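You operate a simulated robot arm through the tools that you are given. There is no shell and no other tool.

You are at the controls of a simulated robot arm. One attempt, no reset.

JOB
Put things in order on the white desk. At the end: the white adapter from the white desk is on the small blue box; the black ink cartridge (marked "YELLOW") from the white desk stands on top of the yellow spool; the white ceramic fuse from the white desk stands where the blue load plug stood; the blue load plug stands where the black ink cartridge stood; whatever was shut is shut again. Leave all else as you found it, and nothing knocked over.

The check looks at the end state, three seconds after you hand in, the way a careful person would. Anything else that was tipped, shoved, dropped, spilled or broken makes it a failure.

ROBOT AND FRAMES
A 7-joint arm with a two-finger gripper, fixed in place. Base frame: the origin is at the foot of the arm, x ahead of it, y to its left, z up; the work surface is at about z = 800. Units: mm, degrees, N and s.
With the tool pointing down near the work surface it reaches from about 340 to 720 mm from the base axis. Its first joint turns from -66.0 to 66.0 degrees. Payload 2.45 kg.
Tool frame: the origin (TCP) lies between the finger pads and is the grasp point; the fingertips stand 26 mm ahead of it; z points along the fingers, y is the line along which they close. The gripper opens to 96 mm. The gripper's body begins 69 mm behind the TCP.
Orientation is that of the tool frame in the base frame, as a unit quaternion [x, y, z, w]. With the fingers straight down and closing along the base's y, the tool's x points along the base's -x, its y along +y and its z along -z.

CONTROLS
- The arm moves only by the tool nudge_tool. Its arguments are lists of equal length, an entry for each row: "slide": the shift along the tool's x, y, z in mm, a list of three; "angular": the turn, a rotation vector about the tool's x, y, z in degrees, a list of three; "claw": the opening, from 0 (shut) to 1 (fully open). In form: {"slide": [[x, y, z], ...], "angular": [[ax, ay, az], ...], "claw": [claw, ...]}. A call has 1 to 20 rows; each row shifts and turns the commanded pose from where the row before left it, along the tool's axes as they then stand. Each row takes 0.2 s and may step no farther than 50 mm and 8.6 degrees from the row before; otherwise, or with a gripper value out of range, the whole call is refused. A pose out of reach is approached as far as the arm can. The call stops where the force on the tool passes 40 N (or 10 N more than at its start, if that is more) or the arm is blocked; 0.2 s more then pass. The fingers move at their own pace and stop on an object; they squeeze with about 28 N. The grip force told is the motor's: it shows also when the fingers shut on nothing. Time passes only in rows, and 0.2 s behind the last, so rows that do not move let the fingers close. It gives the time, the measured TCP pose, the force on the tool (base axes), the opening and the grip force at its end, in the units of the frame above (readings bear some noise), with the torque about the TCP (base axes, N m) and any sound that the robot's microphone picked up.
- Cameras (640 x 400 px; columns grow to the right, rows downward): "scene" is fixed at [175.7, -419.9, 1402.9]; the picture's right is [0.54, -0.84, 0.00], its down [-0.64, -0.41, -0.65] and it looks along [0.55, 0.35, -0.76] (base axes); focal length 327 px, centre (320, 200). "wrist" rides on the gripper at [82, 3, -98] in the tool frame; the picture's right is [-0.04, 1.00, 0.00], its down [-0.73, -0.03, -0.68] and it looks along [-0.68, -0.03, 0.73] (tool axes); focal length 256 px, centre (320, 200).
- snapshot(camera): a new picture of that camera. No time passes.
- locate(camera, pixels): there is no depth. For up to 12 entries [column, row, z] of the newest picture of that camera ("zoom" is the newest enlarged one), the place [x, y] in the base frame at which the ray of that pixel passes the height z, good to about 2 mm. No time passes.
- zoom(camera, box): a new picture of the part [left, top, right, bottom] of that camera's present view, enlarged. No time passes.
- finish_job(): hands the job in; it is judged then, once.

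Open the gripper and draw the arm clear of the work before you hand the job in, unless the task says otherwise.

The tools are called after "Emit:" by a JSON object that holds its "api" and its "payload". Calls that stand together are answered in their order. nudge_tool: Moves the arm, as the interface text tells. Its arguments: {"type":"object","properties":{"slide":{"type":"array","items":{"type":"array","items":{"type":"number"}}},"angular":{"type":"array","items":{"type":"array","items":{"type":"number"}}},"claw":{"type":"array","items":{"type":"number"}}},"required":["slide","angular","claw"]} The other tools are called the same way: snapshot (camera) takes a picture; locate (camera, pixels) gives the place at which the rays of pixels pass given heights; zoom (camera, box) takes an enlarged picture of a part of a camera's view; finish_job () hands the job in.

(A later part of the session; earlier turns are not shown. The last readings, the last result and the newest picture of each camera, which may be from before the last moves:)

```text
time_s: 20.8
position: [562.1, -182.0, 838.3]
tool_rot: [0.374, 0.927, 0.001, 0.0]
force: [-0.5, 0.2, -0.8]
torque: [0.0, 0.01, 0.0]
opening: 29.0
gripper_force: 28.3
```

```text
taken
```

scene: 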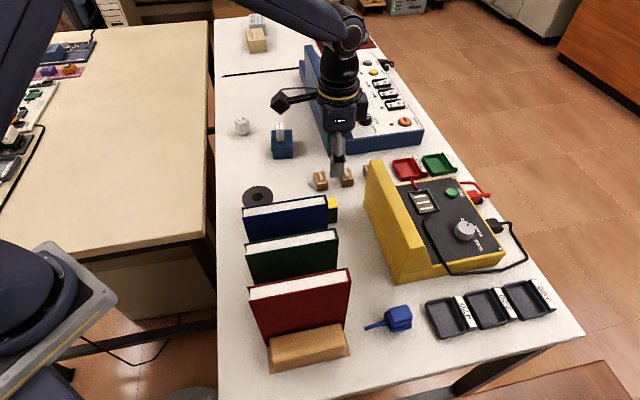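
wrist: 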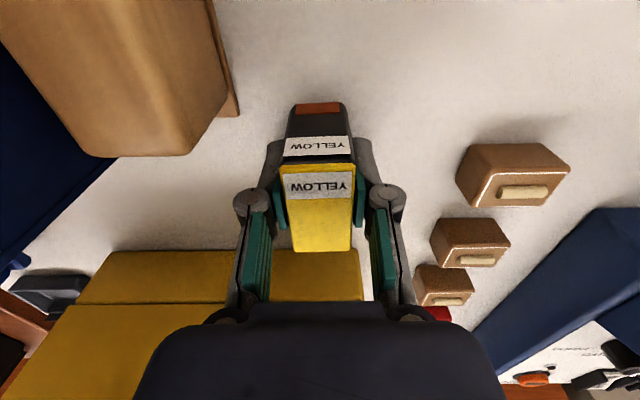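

Grip firm at 29 mm. I lift 115 mm and move partway toward the spool to view it.

Emit:
{"api": "nudge_tool", "payload": {"slide": [[0, 0, -15], [0, 0, -30], [0, 0, -35], [0, 0, -35], [41, 16, 0], [42, 16, 0], [42, 16, 0], [0, 0, 0]], "angular": [[0, 0, 0], [0, 0, 0], [0, 0, 0], [0, 0, 0], [0, 0, 0], [0, 0, 0], [0, 0, 0], [0, 0, 0]], "claw": [0.2, 0.2, 0.2, 0.2, 0.2, 0.2, 0.2, 0.2]}}

Emit:
{"api": "snapshot", "payload": {"camera": "wrist"}}

Emit:
{"api": "snapshot", "payload": {"camera": "scene"}}

```text
time_s: 22.6
position: [502.3, -59.9, 958.5]
tool_rot: [0.374, 0.927, 0.0, 0.0]
force: [1.2, 0.0, 0.1]
torque: [-0.01, -0.01, 0.0]
opening: 28.8
gripper_force: 28.1
```

```text
taken
```

wrist: 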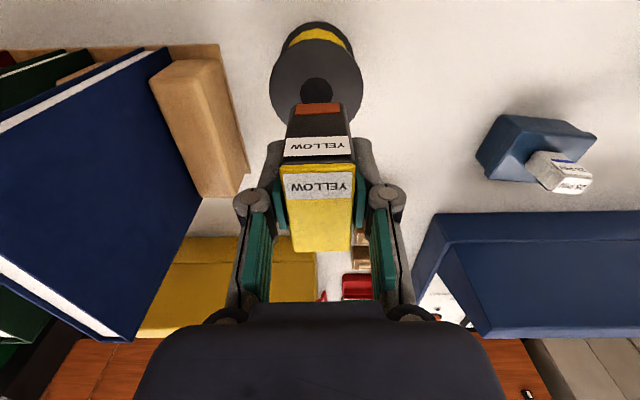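

```text
taken
```

scene: 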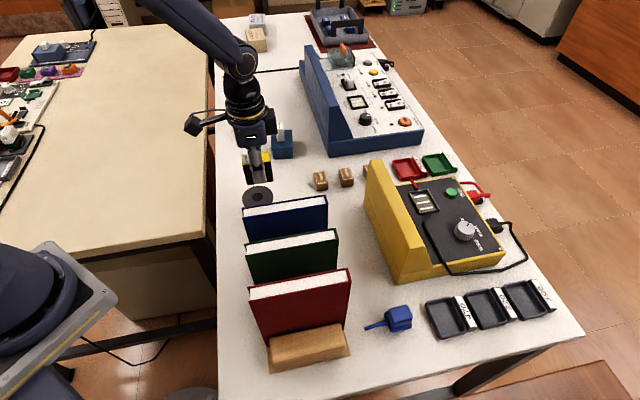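

The spool flange appears at (316,85) in the wrist view. I zoom both cameras to triangulate its top.

Emit:
{"api": "zoom", "payload": {"camera": "wrist", "box": [256, 15, 384, 115]}}

Emit:
{"api": "locate", "payload": {"camera": "zoom", "pixels": [[320, 98, 840], [320, 98, 850], [320, 98, 860]]}}

Emit:
{"api": "zoom", "payload": {"camera": "scene", "box": [225, 170, 295, 220]}}

```text
4.00 times, centred on (320, 65) of wrist
```

zoom: 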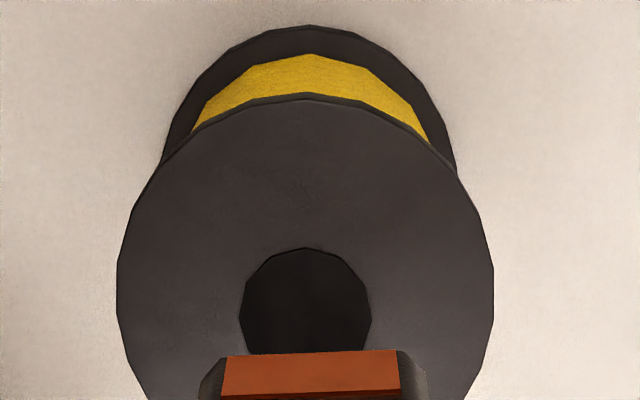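

```text
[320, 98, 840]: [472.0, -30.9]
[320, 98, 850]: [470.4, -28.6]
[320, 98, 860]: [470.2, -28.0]
```

```text
8.00 times, centred on (260, 195) of scene
```

zoom: 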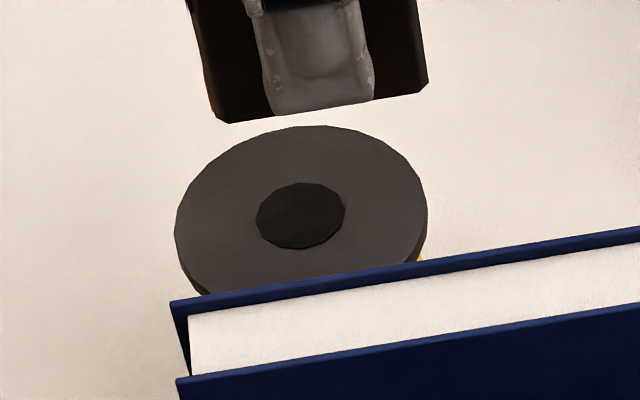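

Emit:
{"api": "locate", "payload": {"camera": "zoom", "pixels": [[301, 216, 840], [301, 216, 850], [301, 216, 860], [301, 216, 870], [175, 225, 860], [428, 215, 860], [320, 126, 860]]}}

Emit:
{"api": "locate", "payload": {"camera": "wrist", "pixels": [[316.5, 90.5, 840], [316.5, 90.5, 850], [316.5, 90.5, 860], [316.5, 90.5, 870], [269.3, 88, 860], [363.3, 88, 860], [316, 39.5, 860]]}}

```text
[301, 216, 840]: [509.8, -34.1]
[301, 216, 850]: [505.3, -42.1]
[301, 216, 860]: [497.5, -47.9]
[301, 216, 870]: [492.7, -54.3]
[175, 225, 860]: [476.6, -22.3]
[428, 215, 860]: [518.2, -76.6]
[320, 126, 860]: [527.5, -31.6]
```

```text
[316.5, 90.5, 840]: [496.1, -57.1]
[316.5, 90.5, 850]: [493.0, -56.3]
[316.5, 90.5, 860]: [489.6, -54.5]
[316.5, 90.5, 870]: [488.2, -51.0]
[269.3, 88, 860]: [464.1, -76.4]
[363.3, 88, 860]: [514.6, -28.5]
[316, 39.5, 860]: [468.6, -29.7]
```

Spool top is ≈ z 865, diameter ~69, offset from TCP ≈ +15 tool x, −4 tool y. I move over it and lower to z≈918 to inspect.

Emit:
{"api": "nudge_tool", "payload": {"slide": [[14.9, -3.9, 0], [0, 0, 20], [0, 0, 20], [0, 0, 0]], "angular": [[0, 0, 0], [0, 0, 0], [0, 0, 0], [0, 0, 0]], "claw": [0.2, 0.2, 0.2, 0.2]}}

Emit:
{"api": "snapshot", "payload": {"camera": "wrist"}}

Emit:
{"api": "zoom", "payload": {"camera": "scene", "box": [220, 150, 300, 220]}}

```text
time_s: 23.6
position: [490.8, -53.5, 916.4]
tool_rot: [0.374, 0.927, 0.0, 0.001]
force: [-0.7, -0.7, -1.0]
torque: [-0.03, 0.03, 0.01]
opening: 28.7
gripper_force: 27.7
```

```text
taken
```

wrist: 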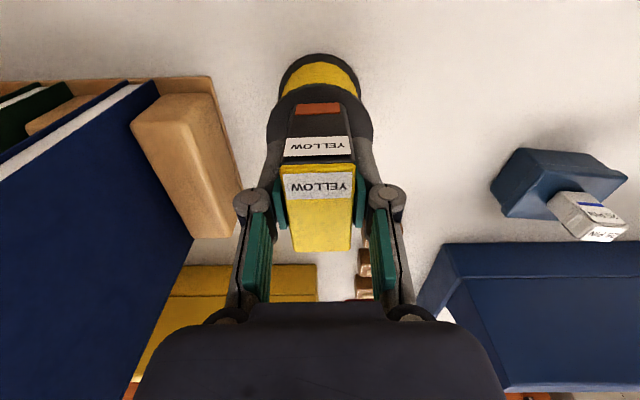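

```text
5.71 times, centred on (260, 185) of scene
```

zoom: 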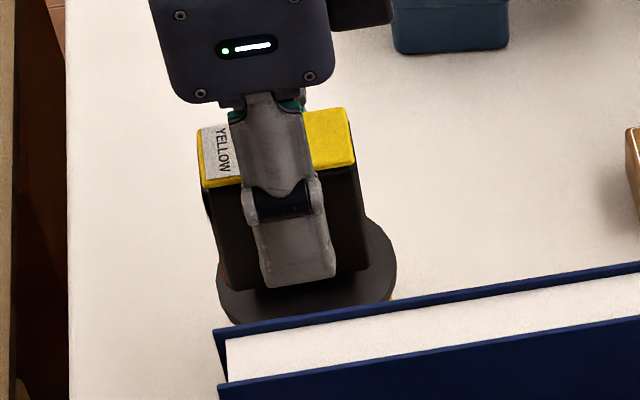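

I check spool edges relative to the cartridge from this view.

Emit:
{"api": "zoom", "payload": {"camera": "wrist", "box": [256, 45, 384, 145]}}

Emit:
{"api": "locate", "payload": {"camera": "zoom", "pixels": [[320, 160, 865], [107, 345, 865], [535, 335, 865]]}}

```text
4.00 times, centred on (320, 95) of wrist
```

zoom: 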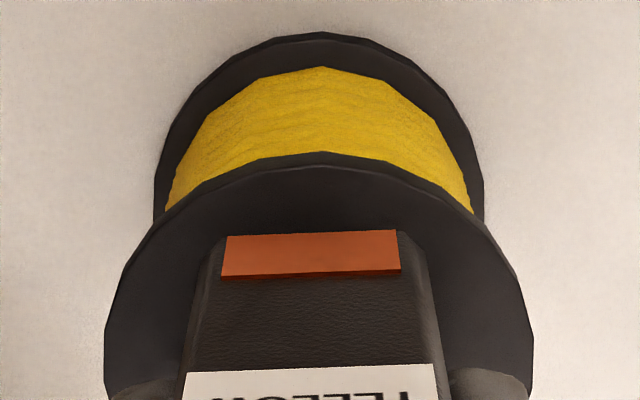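

```text
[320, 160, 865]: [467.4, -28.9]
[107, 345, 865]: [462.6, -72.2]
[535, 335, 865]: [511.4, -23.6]
```

Cartridge is within ~2 mm of centred; I make a small correction and lower to just above contact.

Emit:
{"api": "nudge_tool", "payload": {"slide": [[1, 1.4, 4], [0, 0, 3], [0, 0, 1.5], [0, 0, 0]], "angular": [[0, 0, 0], [0, 0, 0], [0, 0, 0], [0, 0, 0]], "claw": [0.2, 0.2, 0.2, 0.2]}}

Emit:
{"api": "zoom", "payload": {"camera": "scene", "box": [220, 150, 300, 220]}}

```text
time_s: 24.6
position: [492.6, -51.2, 906.5]
tool_rot: [0.375, 0.927, 0.0, 0.001]
force: [-4.5, 1.2, 23.0]
torque: [0.04, 0.11, 0.01]
opening: 28.9
gripper_force: 28.5
```

```text
5.71 times, centred on (260, 185) of scene
```

zoom: 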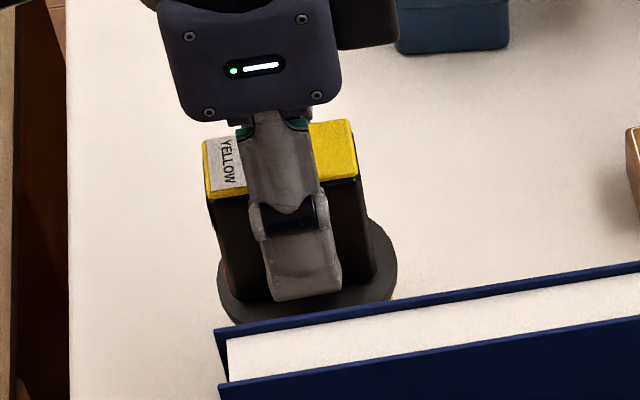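

Contact already at 23 N; I relieve 1 mm before release.

Emit:
{"api": "nudge_tool", "payload": {"slide": [[0, 0, -0.8], [0, 0, 0]], "angular": [[0, 0, 0], [0, 0, 0]], "claw": [0.2, 0.2]}}

Emit:
{"api": "snapshot", "payload": {"camera": "wrist"}}

```text
time_s: 25.2
position: [492.2, -52.9, 905.9]
tool_rot: [0.375, 0.927, 0.001, 0.001]
force: [1.4, 3.0, 19.4]
torque: [0.11, -0.05, 0.01]
opening: 29.0
gripper_force: 28.1
```

```text
taken
```

wrist: 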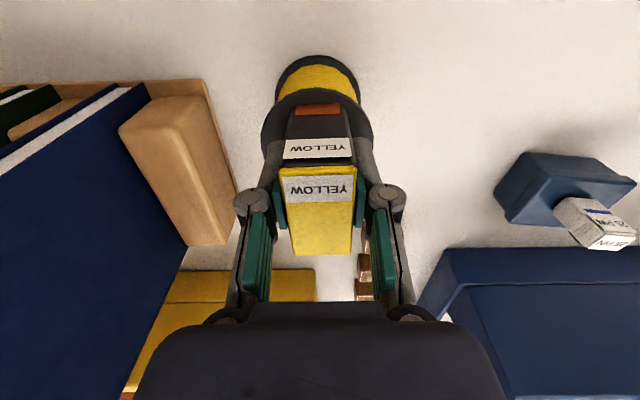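

Emit:
{"api": "nudge_tool", "payload": {"slide": [[0, 0, -1], [0, 0, -0.5], [0, 0, 0]], "angular": [[0, 0, 0], [0, 0, 0], [0, 0, 0]], "claw": [0.2, 0.2, 0.2]}}

```text
time_s: 26.0
position: [491.5, -52.5, 905.6]
tool_rot: [0.375, 0.927, 0.0, -0.001]
force: [-0.1, -0.1, -0.8]
torque: [0.03, -0.04, 0.02]
opening: 29.2
gripper_force: 28.1
```

Force is now relieved; I lower 0.6 mm, release and rise.

Emit:
{"api": "nudge_tool", "payload": {"slide": [[0, 0, 0.6], [0, 0, 0], [0, 0, 0], [0, 0, 0], [0, 0, -15], [0, 0, -30], [0, 0, -40]], "angular": [[0, 0, 0], [0, 0, 0], [0, 0, 0], [0, 0, 0], [0, 0, 0], [0, 0, 0], [0, 0, 0]], "claw": [0.2, 0.35, 0.5, 0.5, 0.5, 0.5, 0.5]}}

Emit:
{"api": "snapshot", "payload": {"camera": "wrist"}}

Emit:
{"api": "zoom", "payload": {"camera": "scene", "box": [220, 140, 300, 220]}}

```text
time_s: 27.6
position: [492.8, -50.9, 988.4]
tool_rot: [0.375, 0.927, 0.0, 0.0]
force: [0.0, 0.1, -0.5]
torque: [-0.01, 0.0, -0.04]
opening: 48.1
gripper_force: 0.0
```

```text
taken
```

wrist: 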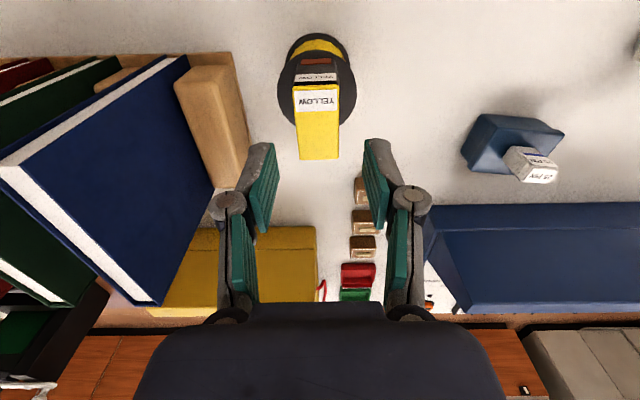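

```text
5.00 times, centred on (260, 180) of scene
```

zoom: 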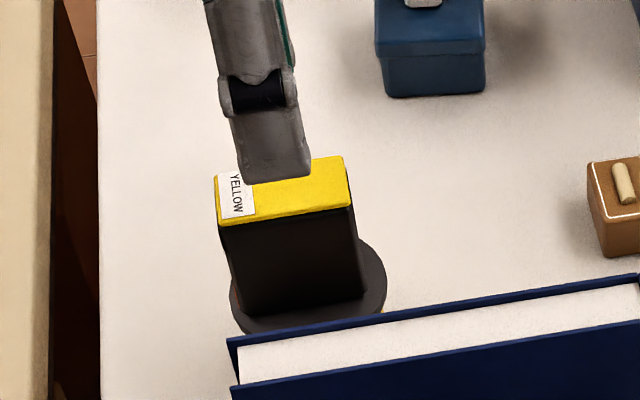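

The cartridge stands on the spool. Now I rise and travel around the books (over the tester side) to above the blue plug near (440,-400).

Emit:
{"api": "nudge_tool", "payload": {"slide": [[0, 0, -45], [0, 0, -45], [-38, -27.9, 0], [-38, -27.9, 0], [-38, -27.9, 0], [-38, -27.9, 0], [-38, -27.9, 0], [-38, -27.9, 0], [7.8, -39.9, 0], [7.8, -39.9, 0], [7.8, -39.9, 0], [0, 0, 0]], "angular": [[0, 0, 0], [0, 0, 0], [0, 0, 0], [0, 0, 0], [0, 0, 0], [0, 0, 0], [0, 0, 0], [0, 0, 0], [0, 0, 0], [0, 0, 0], [0, 0, 0], [0, 0, 0]], "claw": [0.5, 0.5, 0.5, 0.5, 0.5, 0.5, 0.5, 0.5, 0.5, 0.5, 0.5, 0.5]}}

Emit:
{"api": "snapshot", "payload": {"camera": "wrist"}}

Emit:
{"api": "snapshot", "payload": {"camera": "scene"}}

```text
time_s: 30.2
position: [437.1, -405.9, 1080.6]
tool_rot: [0.374, 0.927, 0.0, 0.0]
force: [0.1, 0.4, 0.4]
torque: [0.0, -0.01, -0.03]
opening: 47.9
gripper_force: 0.0
```

```text
taken
```

wrist: 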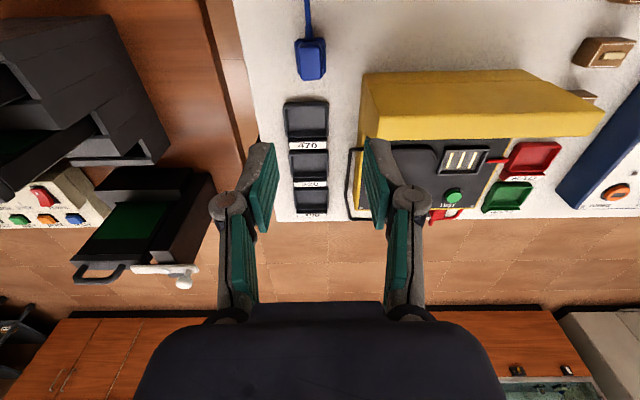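

```text
taken
```

scene: 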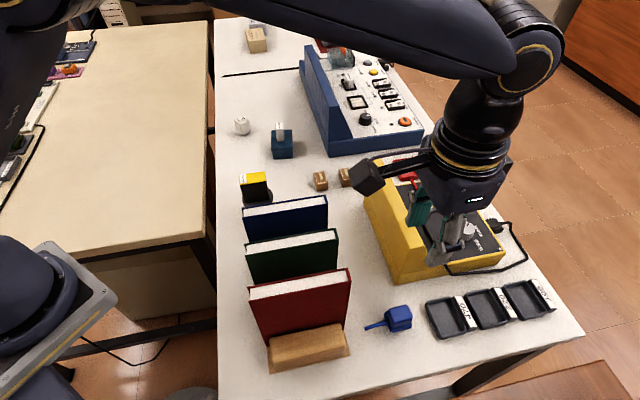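

The plug is at wrist (312,58) with its tail pointing up to (308,5). I zoom in on it from both cameras.

Emit:
{"api": "zoom", "payload": {"camera": "scene", "box": [355, 290, 435, 345]}}

Emit:
{"api": "zoom", "payload": {"camera": "wrist", "box": [270, 0, 360, 90]}}

Emit:
{"api": "locate", "payload": {"camera": "zoom", "pixels": [[246, 165, 830], [371, 165, 830], [376, 320, 830], [258, 345, 830], [246, 165, 800], [320, 0, 815], [320, 150, 815]]}}

```text
7.27 times, centred on (395, 318) of scene
```

zoom: 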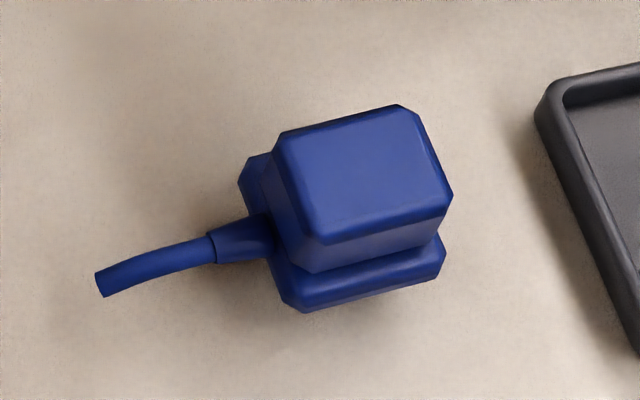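

```text
4.44 times, centred on (315, 45) of wrist
```

zoom: 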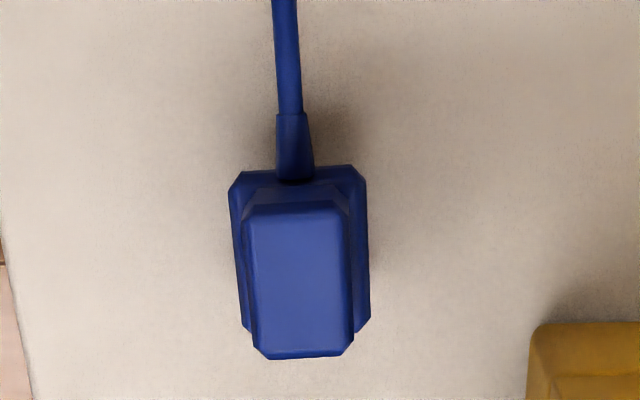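

```text
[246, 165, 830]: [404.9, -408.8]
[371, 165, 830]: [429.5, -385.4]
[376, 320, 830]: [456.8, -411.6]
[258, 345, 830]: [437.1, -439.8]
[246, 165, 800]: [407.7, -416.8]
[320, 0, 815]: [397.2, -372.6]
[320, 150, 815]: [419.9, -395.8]
```

The plug's axis aligns with the current tool yaw. I check where the red book and its top are, for camera clearance.

Emit:
{"api": "zoom", "payload": {"camera": "scene", "box": [230, 250, 400, 380]}}

Emit:
{"api": "locate", "payload": {"camera": "scene", "pixels": [[348, 270, 990], [348, 270, 1010], [348, 270, 1030], [351, 283, 1010], [250, 287, 1010], [340, 320, 800], [348, 353, 800], [270, 372, 800], [348, 340, 850]]}}

```text
3.08 times, centred on (315, 315) of scene
```

zoom: 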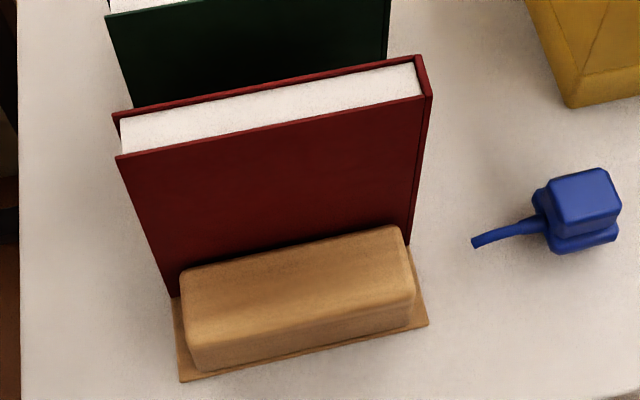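

```text
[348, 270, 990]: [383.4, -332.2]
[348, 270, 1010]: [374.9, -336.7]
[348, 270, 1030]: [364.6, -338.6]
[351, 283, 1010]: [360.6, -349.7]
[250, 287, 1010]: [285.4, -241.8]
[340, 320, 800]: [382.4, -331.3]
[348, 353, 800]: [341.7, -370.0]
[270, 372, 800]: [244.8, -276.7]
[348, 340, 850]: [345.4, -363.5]
```

The red book's end (≈(375,-337), top ~1010) would be hit by the camera with the present yaw, so I test flipping the tool ~180° at this height (camera toward the trays).

Emit:
{"api": "nudge_tool", "payload": {"slide": [[0, 0, 0], [0, 0, 0], [0, 0, 0], [0, 0, 0], [0, 0, 0], [0, 0, 0], [0, 0, 0], [0, 0, 0], [0, 0, 0], [0, 0, 0], [0, 0, 0], [0, 0, 0], [0, 0, 0], [0, 0, 0], [0, 0, 0], [0, 0, 0], [0, 0, 0]], "angular": [[0, 0, -8.5], [0, 0, -8.5], [0, 0, -8.5], [0, 0, -8.5], [0, 0, -8.5], [0, 0, -8.5], [0, 0, -8.5], [0, 0, -8.5], [0, 0, -8.5], [0, 0, -8.5], [0, 0, -8.5], [0, 0, -8.5], [0, 0, -8.5], [0, 0, -8.5], [0, 0, -8.5], [0, 0, -8.5], [0, 0, 0]], "claw": [0.5, 0.5, 0.5, 0.5, 0.5, 0.5, 0.5, 0.5, 0.5, 0.5, 0.5, 0.5, 0.5, 0.5, 0.5, 0.5, 0.5]}}

Emit:
{"api": "snapshot", "payload": {"camera": "wrist"}}

Emit:
{"api": "snapshot", "payload": {"camera": "scene"}}

```text
time_s: 33.8
position: [440.1, -400.9, 1081.9]
tool_rot: [0.721, -0.693, 0.0, 0.0]
force: [0.0, 0.6, 0.5]
torque: [0.02, 0.01, 0.02]
opening: 48.3
gripper_force: 0.1
```

```text
taken
```

wrist: 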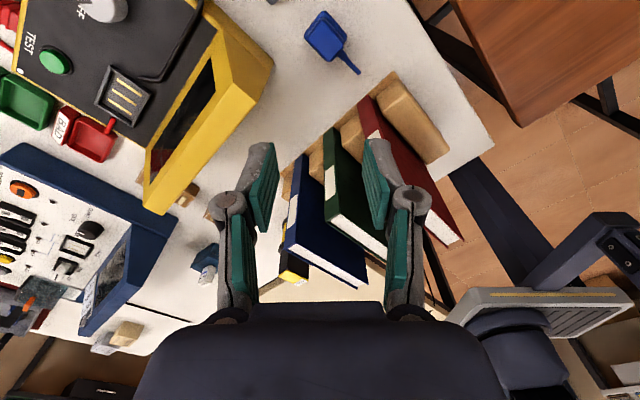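

```text
taken
```

scene: 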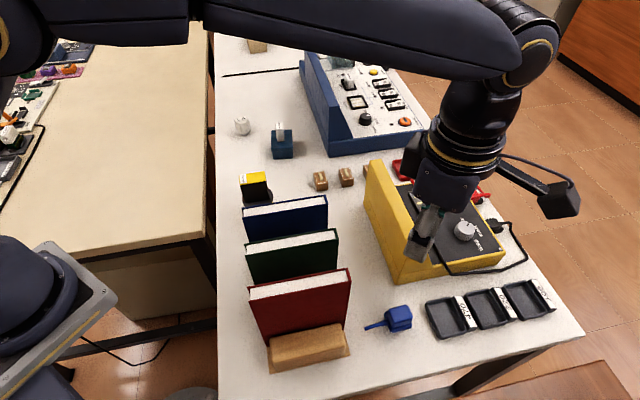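

Rotation works so far. I continue the last 44°.

Emit:
{"api": "nudge_tool", "payload": {"slide": [[0, 0, 0], [0, 0, 0], [0, 0, 0], [0, 0, 0], [0, 0, 0], [0, 0, 0], [0, 0, 0]], "angular": [[0, 0, -8], [0, 0, -8], [0, 0, -8], [0, 0, -8], [0, 0, -8], [0, 0, -4], [0, 0, 0]], "claw": [0.5, 0.5, 0.5, 0.5, 0.5, 0.5, 0.5]}}

Emit:
{"api": "snapshot", "payload": {"camera": "wrist"}}

```text
time_s: 35.4
position: [456.4, -391.6, 1079.7]
tool_rot: [0.926, -0.376, -0.001, 0.002]
force: [0.0, 0.5, 0.5]
torque: [0.01, 0.02, -0.03]
opening: 47.9
gripper_force: 0.2
out of reach, approached as far as the arm can: row 6
```

```text
taken
```

wrist: 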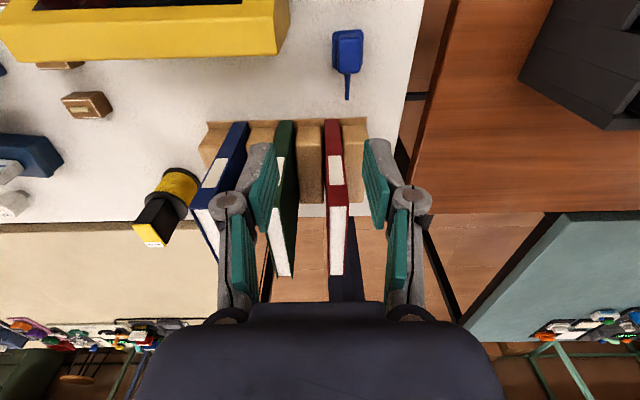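

At this yaw joint limit is hit (−44° tool x shifted the arm); I back off 5° so the pose is reachable and re-inspect the plug.

Emit:
{"api": "nudge_tool", "payload": {"slide": [[0, 0, 0], [0, 0, 0], [0, 0, 0]], "angular": [[0, 0, 4.5], [0, 0, 0], [0, 0, 0]], "claw": [0.5, 0.5, 0.5]}}

Emit:
{"api": "zoom", "payload": {"camera": "wrist", "box": [300, 10, 400, 110]}}

Emit:
{"api": "snapshot", "payload": {"camera": "wrist"}}

```text
time_s: 36.2
position: [456.8, -389.7, 1079.3]
tool_rot: [0.912, -0.411, 0.0, 0.0]
force: [0.1, 0.0, 0.2]
torque: [0.01, 0.0, 0.0]
opening: 48.2
gripper_force: 0.1
```

```text
4.00 times, centred on (350, 60) of wrist
```

zoom: 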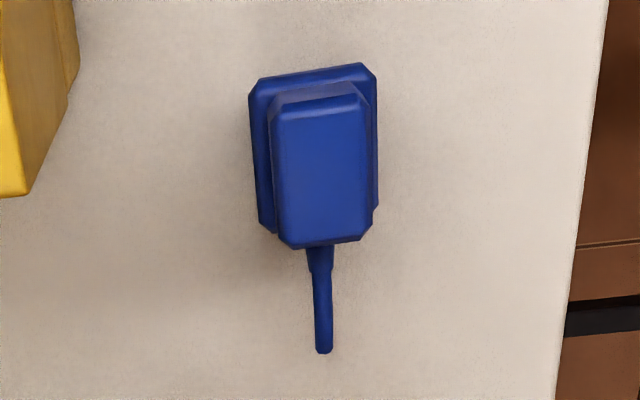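

```text
taken
```

wrist: 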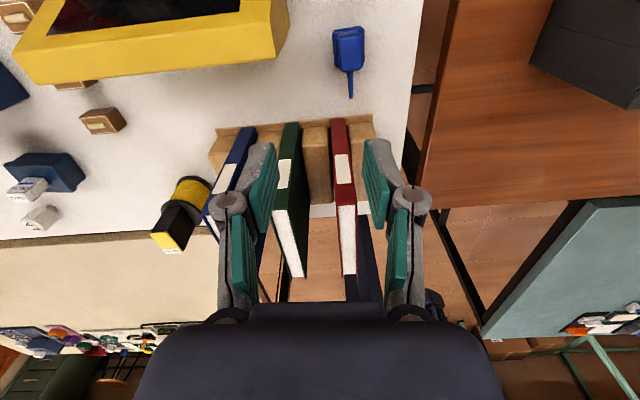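

I locate the plug's base corners, cap corners and tail tip from this view at candidate heights.

Emit:
{"api": "zoom", "payload": {"camera": "wrist", "box": [300, 10, 400, 110]}}

Emit:
{"api": "locate", "payload": {"camera": "zoom", "pixels": [[249, 90, 810], [377, 72, 810], [262, 228, 810], [379, 210, 810], [272, 112, 840], [366, 100, 840], [284, 242, 840], [368, 234, 840], [325, 350, 805], [320, 255, 815]]}}

Emit:
{"api": "locate", "payload": {"camera": "scene", "pixels": [[389.5, 310, 840], [405, 305.5, 840], [412.5, 317, 840], [396, 323.5, 840], [389.5, 310, 850], [405, 305.5, 850], [412.5, 317, 850], [396, 323.5, 850], [393, 333, 800], [412, 329, 800], [384.5, 315, 812]]}}

```text
4.00 times, centred on (350, 60) of wrist
```

zoom: 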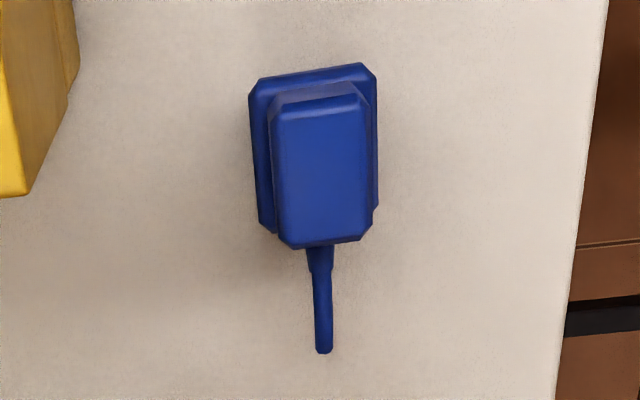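

```text
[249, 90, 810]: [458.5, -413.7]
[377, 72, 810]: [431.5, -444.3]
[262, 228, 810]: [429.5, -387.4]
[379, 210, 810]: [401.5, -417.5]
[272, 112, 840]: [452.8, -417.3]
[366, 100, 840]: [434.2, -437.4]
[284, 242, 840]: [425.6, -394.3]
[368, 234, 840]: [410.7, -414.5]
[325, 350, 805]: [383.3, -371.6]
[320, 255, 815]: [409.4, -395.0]
```

```text
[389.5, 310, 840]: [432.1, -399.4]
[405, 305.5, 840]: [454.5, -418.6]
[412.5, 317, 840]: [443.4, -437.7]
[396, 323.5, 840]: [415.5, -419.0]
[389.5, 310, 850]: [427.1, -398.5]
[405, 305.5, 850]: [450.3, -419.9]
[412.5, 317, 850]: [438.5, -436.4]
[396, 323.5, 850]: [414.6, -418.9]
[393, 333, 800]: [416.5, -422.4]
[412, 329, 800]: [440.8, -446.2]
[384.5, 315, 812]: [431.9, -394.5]
```

Plug body centre ≈ (431,-416.5). I move above it and descend to z≈905 for a closer look.

Emit:
{"api": "nudge_tool", "payload": {"slide": [[1.2, 18, 0], [1.2, 18.3, 0], [0, 0, 45], [0, 0, 45], [0, 0, 45], [0, 0, 40], [0, 0, 0]], "angular": [[0, 0, 0], [0, 0, 0], [0, 0, 0], [0, 0, 0], [0, 0, 0], [0, 0, 0], [0, 0, 0]], "claw": [0.5, 0.5, 0.5, 0.5, 0.5, 0.5, 0.5]}}

Emit:
{"api": "snapshot", "payload": {"camera": "wrist"}}

Emit:
{"api": "snapshot", "payload": {"camera": "scene"}}

```text
time_s: 37.8
position: [439.1, -408.2, 903.9]
tool_rot: [0.912, -0.41, 0.001, 0.0]
force: [0.1, -0.4, -1.0]
torque: [-0.01, -0.03, 0.02]
opening: 48.2
gripper_force: 0.0
out of reach, approached as far as the arm can: row 2
```

```text
taken
```

wrist: 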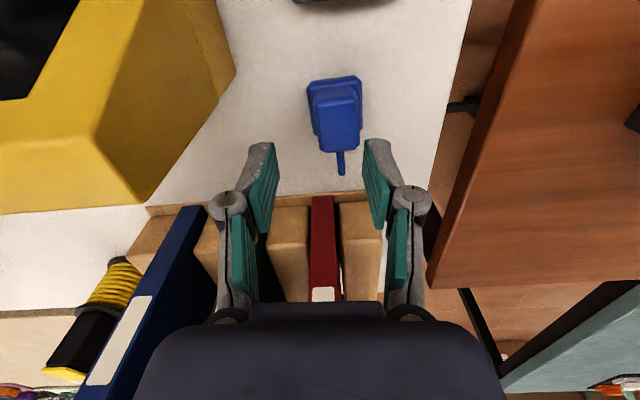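

```text
taken
```

scene: 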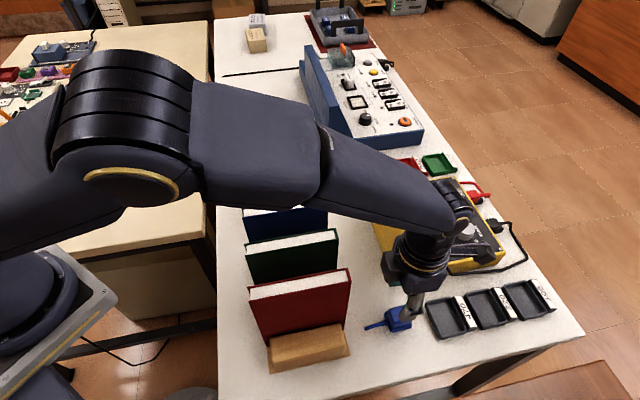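

The yaw limit again shifted the arm (TCP at (439,-408)). From this close view I zoom on the plug to get heights.

Emit:
{"api": "zoom", "payload": {"camera": "wrist", "box": [280, 60, 390, 190]}}

```text
3.08 times, centred on (335, 125) of wrist
```

zoom: 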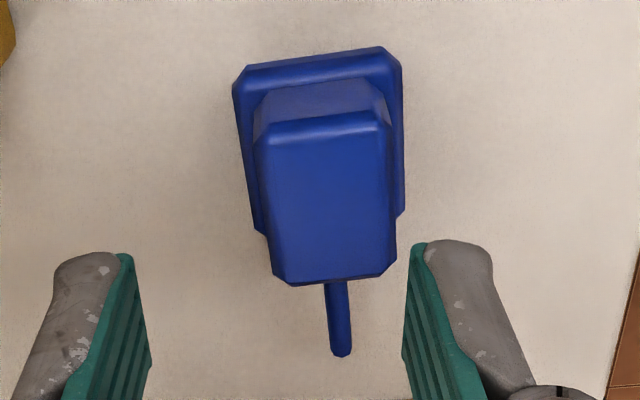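

Emit:
{"api": "locate", "payload": {"camera": "zoom", "pixels": [[262, 140, 830], [386, 125, 830], [395, 270, 830], [276, 282, 830], [262, 140, 840], [386, 125, 840], [395, 270, 840], [276, 282, 840], [237, 85, 808], [400, 62, 808], [258, 232, 808], [403, 215, 808]]}}

```text
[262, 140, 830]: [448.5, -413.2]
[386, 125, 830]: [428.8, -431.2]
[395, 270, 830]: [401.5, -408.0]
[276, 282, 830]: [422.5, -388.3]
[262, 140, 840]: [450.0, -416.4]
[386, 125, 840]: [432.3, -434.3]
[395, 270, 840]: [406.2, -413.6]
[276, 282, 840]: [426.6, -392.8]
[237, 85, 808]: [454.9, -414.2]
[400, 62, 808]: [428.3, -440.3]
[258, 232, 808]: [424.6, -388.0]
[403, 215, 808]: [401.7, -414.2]
```

Cap ≈ 25×33 mm with top ~z 835–840, slab 38×40 below. I back off yaw 3° more, centre over it (tool −1.6, +11.9), open to 70 mm and check.

Emit:
{"api": "nudge_tool", "payload": {"slide": [[0, 0, 0], [-1.6, 11.9, 0], [0, 0, 20], [0, 0, 0]], "angular": [[0, 0, 3], [0, 0, 0], [0, 0, 0], [0, 0, 0]], "claw": [0.7, 0.7, 0.7, 0.7]}}

Emit:
{"api": "zoom", "payload": {"camera": "wrist", "box": [250, 60, 390, 200]}}

```text
time_s: 38.8
position: [429.3, -413.7, 882.9]
tool_rot: [0.901, -0.435, 0.0, 0.0]
force: [-0.3, -0.2, 0.0]
torque: [-0.02, -0.01, -0.02]
opening: 67.4
gripper_force: 0.1
```

```text
2.86 times, centred on (320, 130) of wrist
```

zoom: 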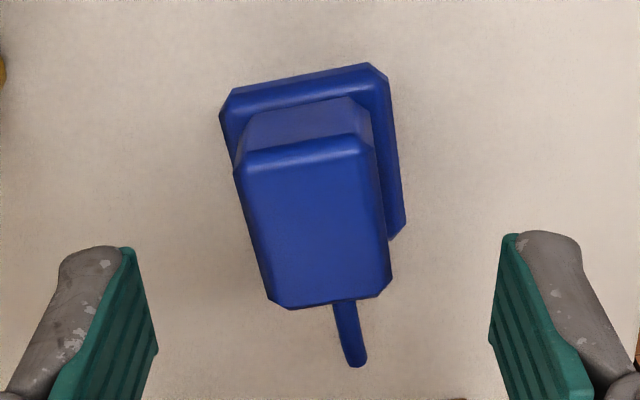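

Centred; I descend to z≈842 (tips ≈816, above the slab).

Emit:
{"api": "nudge_tool", "payload": {"slide": [[0, 0, 20], [0, 0, 14], [0, 0, 6], [0, 0, 0]], "angular": [[0, 0, 0], [0, 0, 0], [0, 0, 0], [0, 0, 0]], "claw": [0.7, 0.7, 0.7, 0.7]}}

Emit:
{"api": "snapshot", "payload": {"camera": "wrist"}}

Emit:
{"api": "snapshot", "payload": {"camera": "scene"}}

```text
time_s: 39.8
position: [429.3, -413.2, 845.4]
tool_rot: [0.901, -0.434, 0.0, 0.0]
force: [-1.0, 0.4, 0.1]
torque: [0.01, 0.01, 0.02]
opening: 66.9
gripper_force: 0.0
```

```text
taken
```

wrist: 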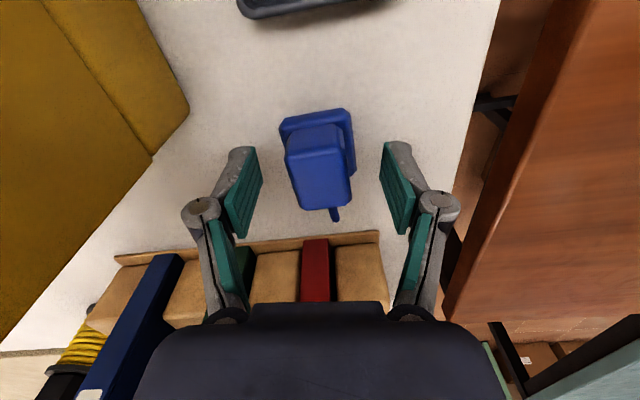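

```text
taken
```

scene: 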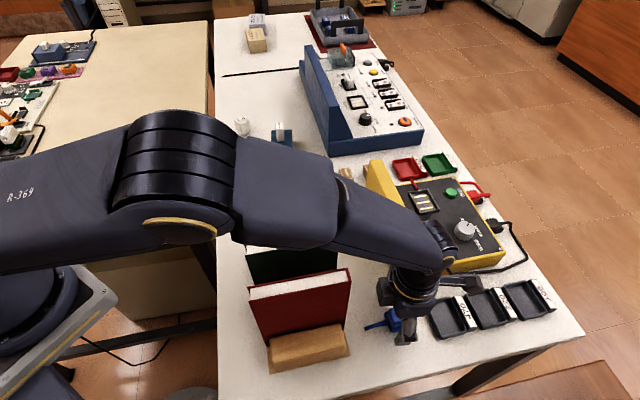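

The cap top is ≈ z 838, TCP at 845. I lower 2 mm more and close.

Emit:
{"api": "nudge_tool", "payload": {"slide": [[0, 0, 2], [0, 0, 0], [0, 0, 0], [0, 0, 0], [0, 0, 0], [0, 0, 0], [0, 0, 0]], "angular": [[0, 0, 0], [0, 0, 0], [0, 0, 0], [0, 0, 0], [0, 0, 0], [0, 0, 0], [0, 0, 0]], "claw": [0.6, 0.5, 0.4, 0.3, 0.2, 0.15, 0.15]}}

Emit:
{"api": "snapshot", "payload": {"camera": "wrist"}}

Emit:
{"api": "zoom", "payload": {"camera": "scene", "box": [340, 260, 460, 370]}}

```text
time_s: 41.4
position: [430.3, -412.3, 843.1]
tool_rot: [0.901, -0.434, 0.0, 0.0]
force: [0.4, 0.0, 2.5]
torque: [-0.02, -0.01, 0.0]
opening: 37.3
gripper_force: 28.4
```

```text
taken
```

wrist: 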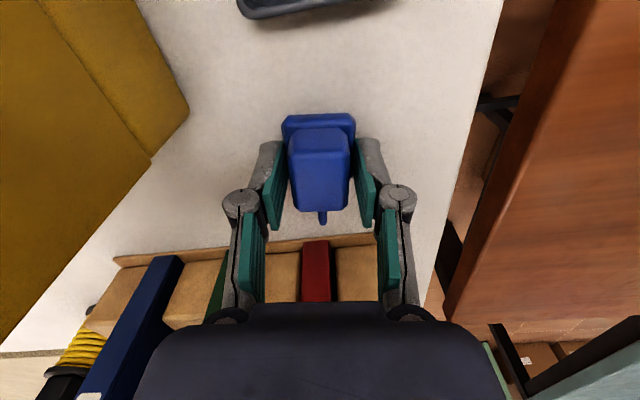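

```text
3.64 times, centred on (400, 315) of scene
```

zoom: 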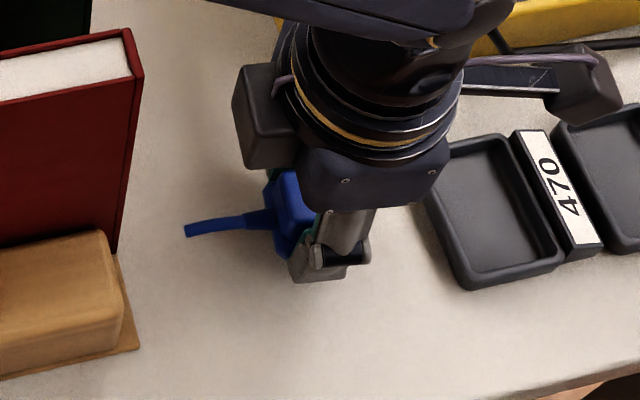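

The fingers closed on the slab (37 mm) and squared the plug up. I reopen slightly, go down 11 mm for more overlap on the slab, and close again.

Emit:
{"api": "nudge_tool", "payload": {"slide": [[0, 0, 0], [0, 0, 0], [0, 0, 6], [0, 0, 5], [0, 0, 0], [0, 0, 0], [0, 0, 0], [0, 0, 0]], "angular": [[0, 0, 0], [0, 0, 0], [0, 0, 0], [0, 0, 0], [0, 0, 0], [0, 0, 0], [0, 0, 0], [0, 0, 0]], "claw": [0.5, 0.5, 0.5, 0.5, 0.4, 0.3, 0.3, 0.3]}}

Emit:
{"api": "snapshot", "payload": {"camera": "wrist"}}

```text
time_s: 43.2
position: [429.8, -413.9, 833.8]
tool_rot: [0.901, -0.434, 0.0, 0.0]
force: [1.0, 0.2, 1.7]
torque: [-0.04, -0.01, 0.01]
opening: 36.7
gripper_force: 27.7
```

```text
taken
```

wrist: 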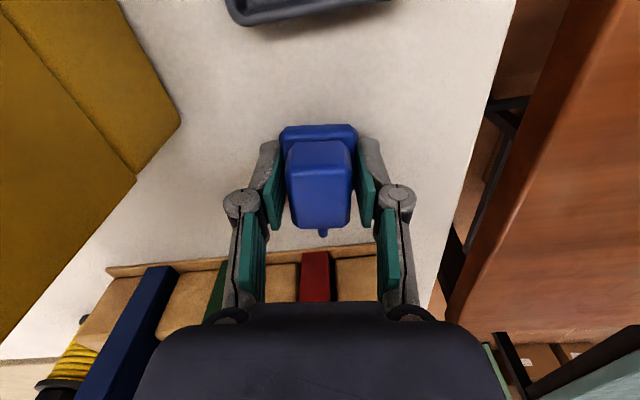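

Firm grip (36.7 mm). I lift to z≈1080 and travel over the tester side to above the cartridge's former spot.

Emit:
{"api": "nudge_tool", "payload": {"slide": [[0, 0, -10], [0, 0, -25], [0, 0, -40], [0, 0, -45], [0, 0, -45], [0, 0, -45], [0, 0, -40], [1, -46, 0], [1, -46, 0], [1, -46, 0], [-33.7, -35.8, 0], [-33.7, -35.8, 0], [-33.7, -35.8, 0], [0, 0, 0]], "angular": [[0, 0, 0], [0, 0, 0], [0, 0, 0], [0, 0, 0], [0, 0, 0], [0, 0, 0], [0, 0, 0], [0, 0, 0], [0, 0, 0], [0, 0, 0], [0, 0, 0], [0, 0, 0], [0, 0, 0], [0, 0, 0]], "claw": [0.3, 0.3, 0.3, 0.3, 0.3, 0.3, 0.3, 0.3, 0.3, 0.3, 0.3, 0.3, 0.3, 0.3]}}

Emit:
{"api": "snapshot", "payload": {"camera": "wrist"}}

Emit:
{"api": "snapshot", "payload": {"camera": "scene"}}

```text
time_s: 46.2
position: [566.5, -182.3, 1081.4]
tool_rot: [0.901, -0.434, 0.0, 0.0]
force: [0.0, 0.0, -0.4]
torque: [-0.05, 0.03, -0.01]
opening: 36.7
gripper_force: 27.9
```

```text
taken
```

wrist: 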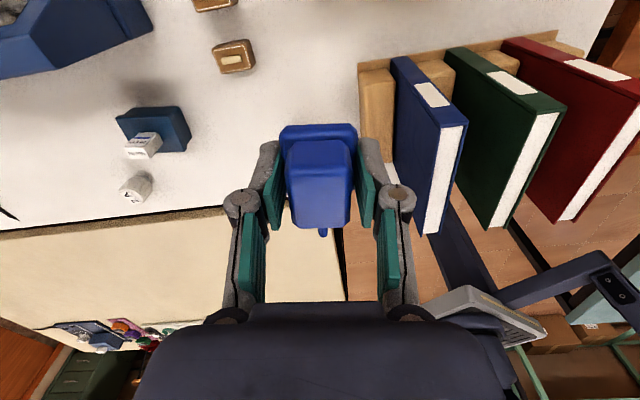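

```text
taken
```

scene: 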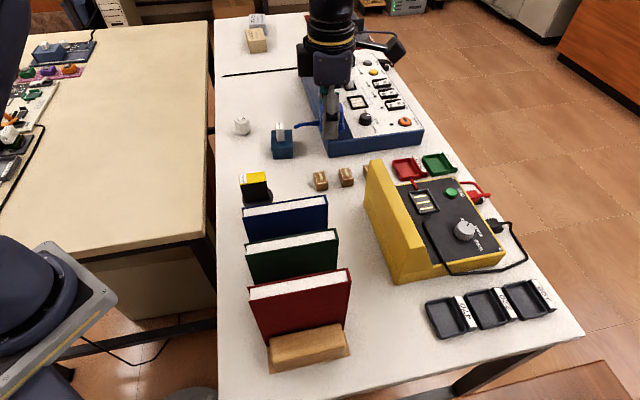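

The plug is held level. I check the tester's geometry in the scene view before choosing the placement yaw.

Emit:
{"api": "zoom", "payload": {"camera": "scene", "box": [300, 150, 460, 290]}}

Emit:
{"api": "locate", "payload": {"camera": "zoom", "pixels": [[358, 375, 800], [268, 170, 800], [262, 43, 880], [290, 32, 880], [262, 43, 900], [375, 260, 880], [420, 245, 880], [375, 260, 900], [200, 98, 800]]}}

```text
2.86 times, centred on (380, 220) of scene
```

zoom: 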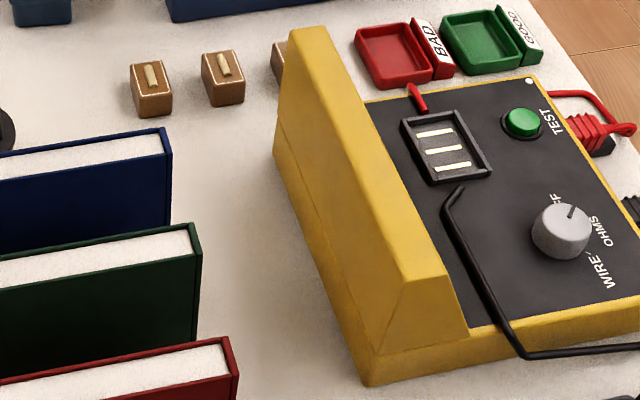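

```text
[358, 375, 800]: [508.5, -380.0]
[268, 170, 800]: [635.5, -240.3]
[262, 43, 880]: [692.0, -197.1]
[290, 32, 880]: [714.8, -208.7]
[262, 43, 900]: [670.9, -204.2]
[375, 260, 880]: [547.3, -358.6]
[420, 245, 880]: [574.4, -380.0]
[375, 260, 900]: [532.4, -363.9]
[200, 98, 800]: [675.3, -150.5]
```

The tester edge is farther than feared. I rotate the tool so its x points to −y (tail toward +y, camera over free desk) and settle to read the position.

Emit:
{"api": "nudge_tool", "payload": {"slide": [[0, 0, 0], [0, 0, 0], [0, 0, 0], [0, 0, 0], [0, 0, 0], [0, 0, 40], [0, 0, 0], [0, 0, 0]], "angular": [[0, 0, 7.7], [0, 0, 7.7], [0, 0, 7.7], [0, 0, 7.7], [0, 0, 7.7], [0, 0, 0], [0, 0, 0], [0, 0, 0]], "claw": [0.3, 0.3, 0.3, 0.3, 0.3, 0.3, 0.3, 0.3]}}

Emit:
{"api": "snapshot", "payload": {"camera": "wrist"}}

Emit:
{"api": "zoom", "payload": {"camera": "scene", "box": [260, 80, 400, 240]}}

```text
time_s: 48.0
position: [564.1, -184.4, 1041.4]
tool_rot: [-0.707, 0.707, -0.001, 0.0]
force: [0.0, 0.0, -0.2]
torque: [0.03, -0.02, -0.02]
opening: 36.7
gripper_force: 28.2
```

```text
taken
```

wrist: 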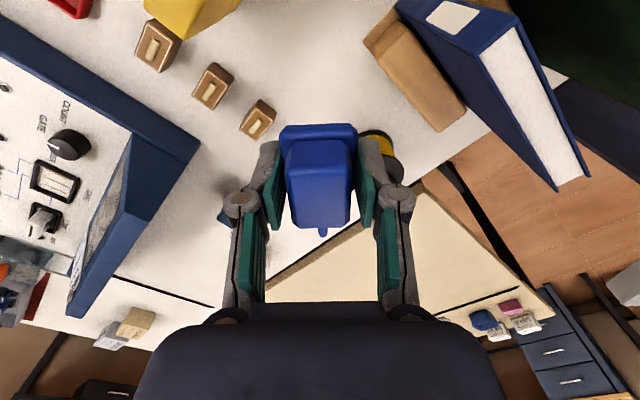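

```text
2.50 times, centred on (330, 160) of scene
```

zoom: 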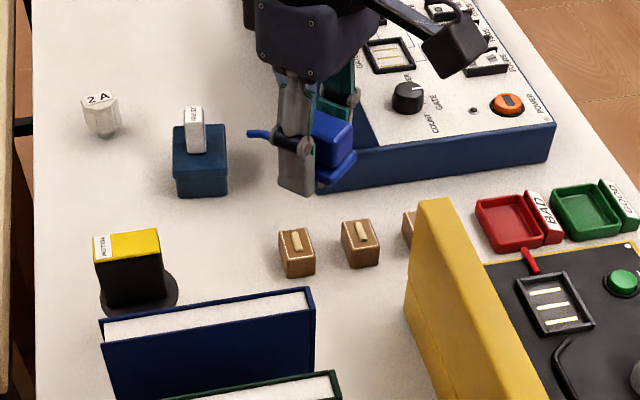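

I correct by ~6 mm and descend to z≈870, then check the clearances.

Emit:
{"api": "nudge_tool", "payload": {"slide": [[-6, 1.5, 30], [0, 0, 45], [0, 0, 45], [0, 0, 35], [0, 0, 16], [0, 0, 0]], "angular": [[0, 0, 0], [0, 0, 0], [0, 0, 0], [0, 0, 0], [0, 0, 0], [0, 0, 0]], "claw": [0.3, 0.3, 0.3, 0.3, 0.3, 0.3]}}

Emit:
{"api": "snapshot", "payload": {"camera": "wrist"}}

Emit:
{"api": "snapshot", "payload": {"camera": "scene"}}

```text
time_s: 49.4
position: [560.4, -180.1, 870.8]
tool_rot: [0.708, -0.706, 0.0, 0.0]
force: [0.1, -0.4, -0.4]
torque: [-0.02, 0.0, 0.0]
opening: 36.5
gripper_force: 28.1
```

```text
taken
```

wrist: 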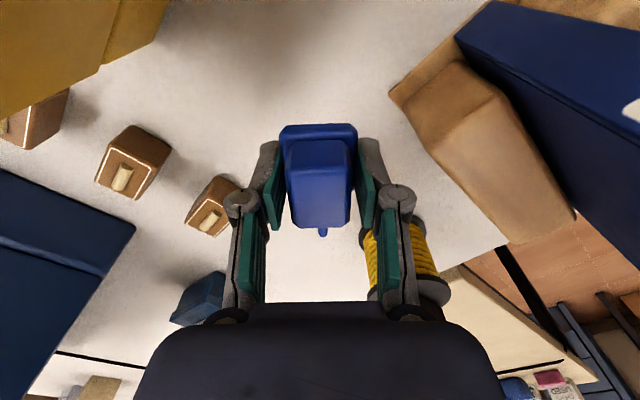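

```text
taken
```

scene: 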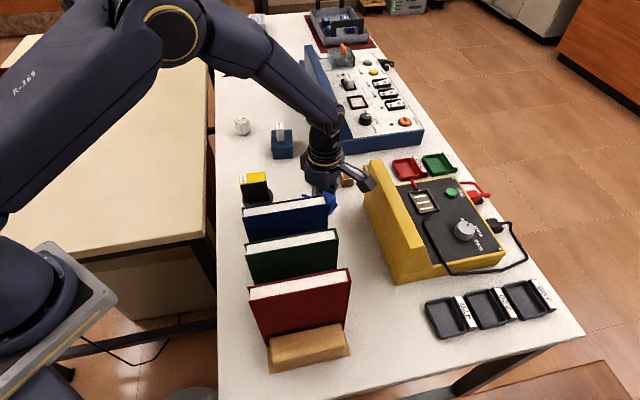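

Clearances look fine. I descend to just above contact (~z 836).

Emit:
{"api": "nudge_tool", "payload": {"slide": [[-1, 0, 15], [0, 0, 12], [0, 0, 5], [0, 0, 2], [0, 0, 0]], "angular": [[0, 0, 0], [0, 0, 0], [0, 0, 0], [0, 0, 0], [0, 0, 0]], "claw": [0.3, 0.3, 0.3, 0.3, 0.3]}}

Emit:
{"api": "zoom", "payload": {"camera": "scene", "box": [270, 130, 390, 230]}}

Emit:
{"api": "snapshot", "payload": {"camera": "wrist"}}

```text
time_s: 50.6
position: [560.8, -179.2, 836.8]
tool_rot: [-0.707, 0.707, 0.0, 0.0]
force: [0.1, -0.2, -0.4]
torque: [-0.03, -0.04, -0.01]
opening: 36.6
gripper_force: 28.1
```

```text
4.00 times, centred on (330, 180) of scene
```

zoom: 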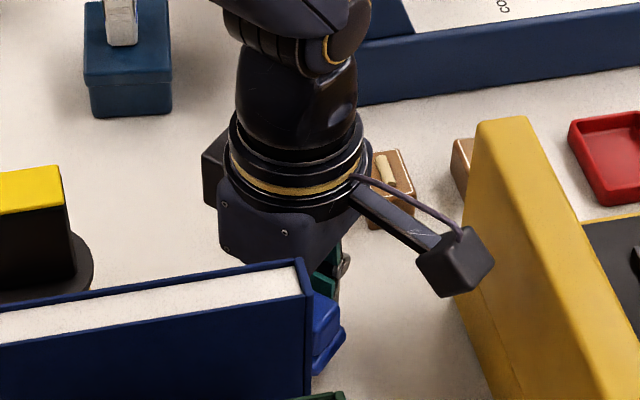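

```text
taken
```

wrist: 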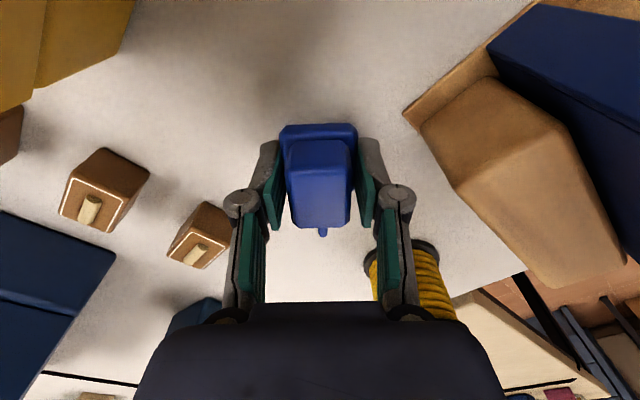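

I step down in 1 mm rows to contact.

Emit:
{"api": "nudge_tool", "payload": {"slide": [[0, 0, 1], [0, 0, 1], [0, 0, 0.7], [0, 0, 0]], "angular": [[0, 0, 0], [0, 0, 0], [0, 0, 0], [0, 0, 0]], "claw": [0.3, 0.3, 0.3, 0.3]}}

```text
time_s: 51.6
position: [561.8, -178.1, 832.9]
tool_rot: [-0.707, 0.707, 0.0, -0.001]
force: [-0.5, 0.6, -0.9]
torque: [-0.01, -0.03, -0.03]
opening: 36.8
gripper_force: 27.9
```

Emit:
{"api": "nudge_tool", "payload": {"slide": [[0, 0, 0.7], [0, 0, 0.7], [0, 0, 0]], "angular": [[0, 0, 0], [0, 0, 0], [0, 0, 0]], "claw": [0.3, 0.3, 0.3]}}

```text
time_s: 52.4
position: [561.3, -179.1, 833.8]
tool_rot: [-0.707, 0.707, 0.0, 0.0]
force: [-0.8, 1.3, 4.5]
torque: [0.05, 0.06, -0.01]
opening: 36.5
gripper_force: 28.5
```

Contact (4.5 N). I release and rise straight up.

Emit:
{"api": "nudge_tool", "payload": {"slide": [[0, 0, 0], [0, 0, 0], [0, 0, 0], [0, 0, -10], [0, 0, -30], [0, 0, -45], [0, 0, -45], [0, 0, -45], [0, 0, 0]], "angular": [[0, 0, 0], [0, 0, 0], [0, 0, 0], [0, 0, 0], [0, 0, 0], [0, 0, 0], [0, 0, 0], [0, 0, 0], [0, 0, 0]], "claw": [0.45, 0.52, 0.52, 0.52, 0.52, 0.52, 0.52, 0.52, 0.52]}}

Emit:
{"api": "snapshot", "payload": {"camera": "wrist"}}

Emit:
{"api": "snapshot", "payload": {"camera": "scene"}}

```text
time_s: 54.4
position: [558.3, -175.4, 1008.4]
tool_rot: [-0.707, 0.707, 0.0, 0.0]
force: [1.2, 0.1, 0.2]
torque: [0.0, -0.01, -0.04]
opening: 49.9
gripper_force: 0.0
```

```text
taken
```

wrist: 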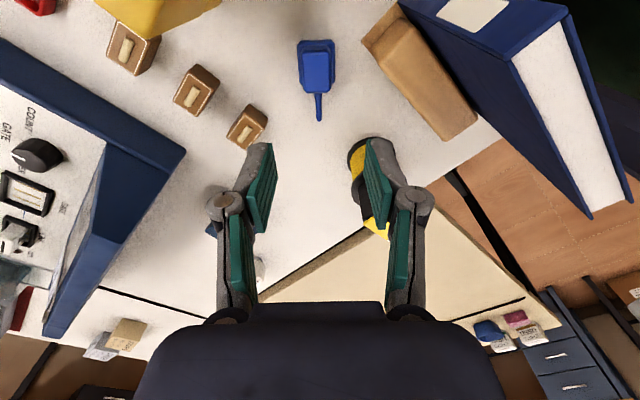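

```text
taken
```

scene: 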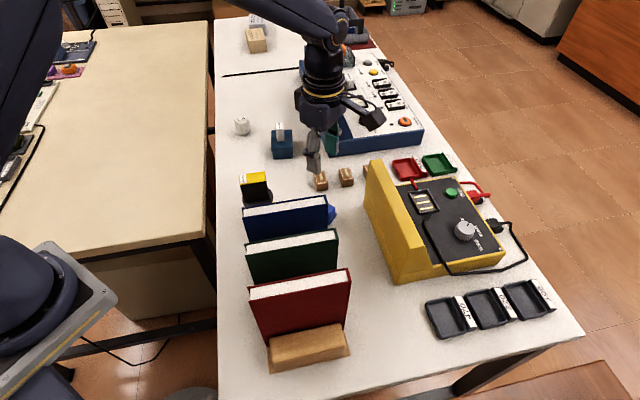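

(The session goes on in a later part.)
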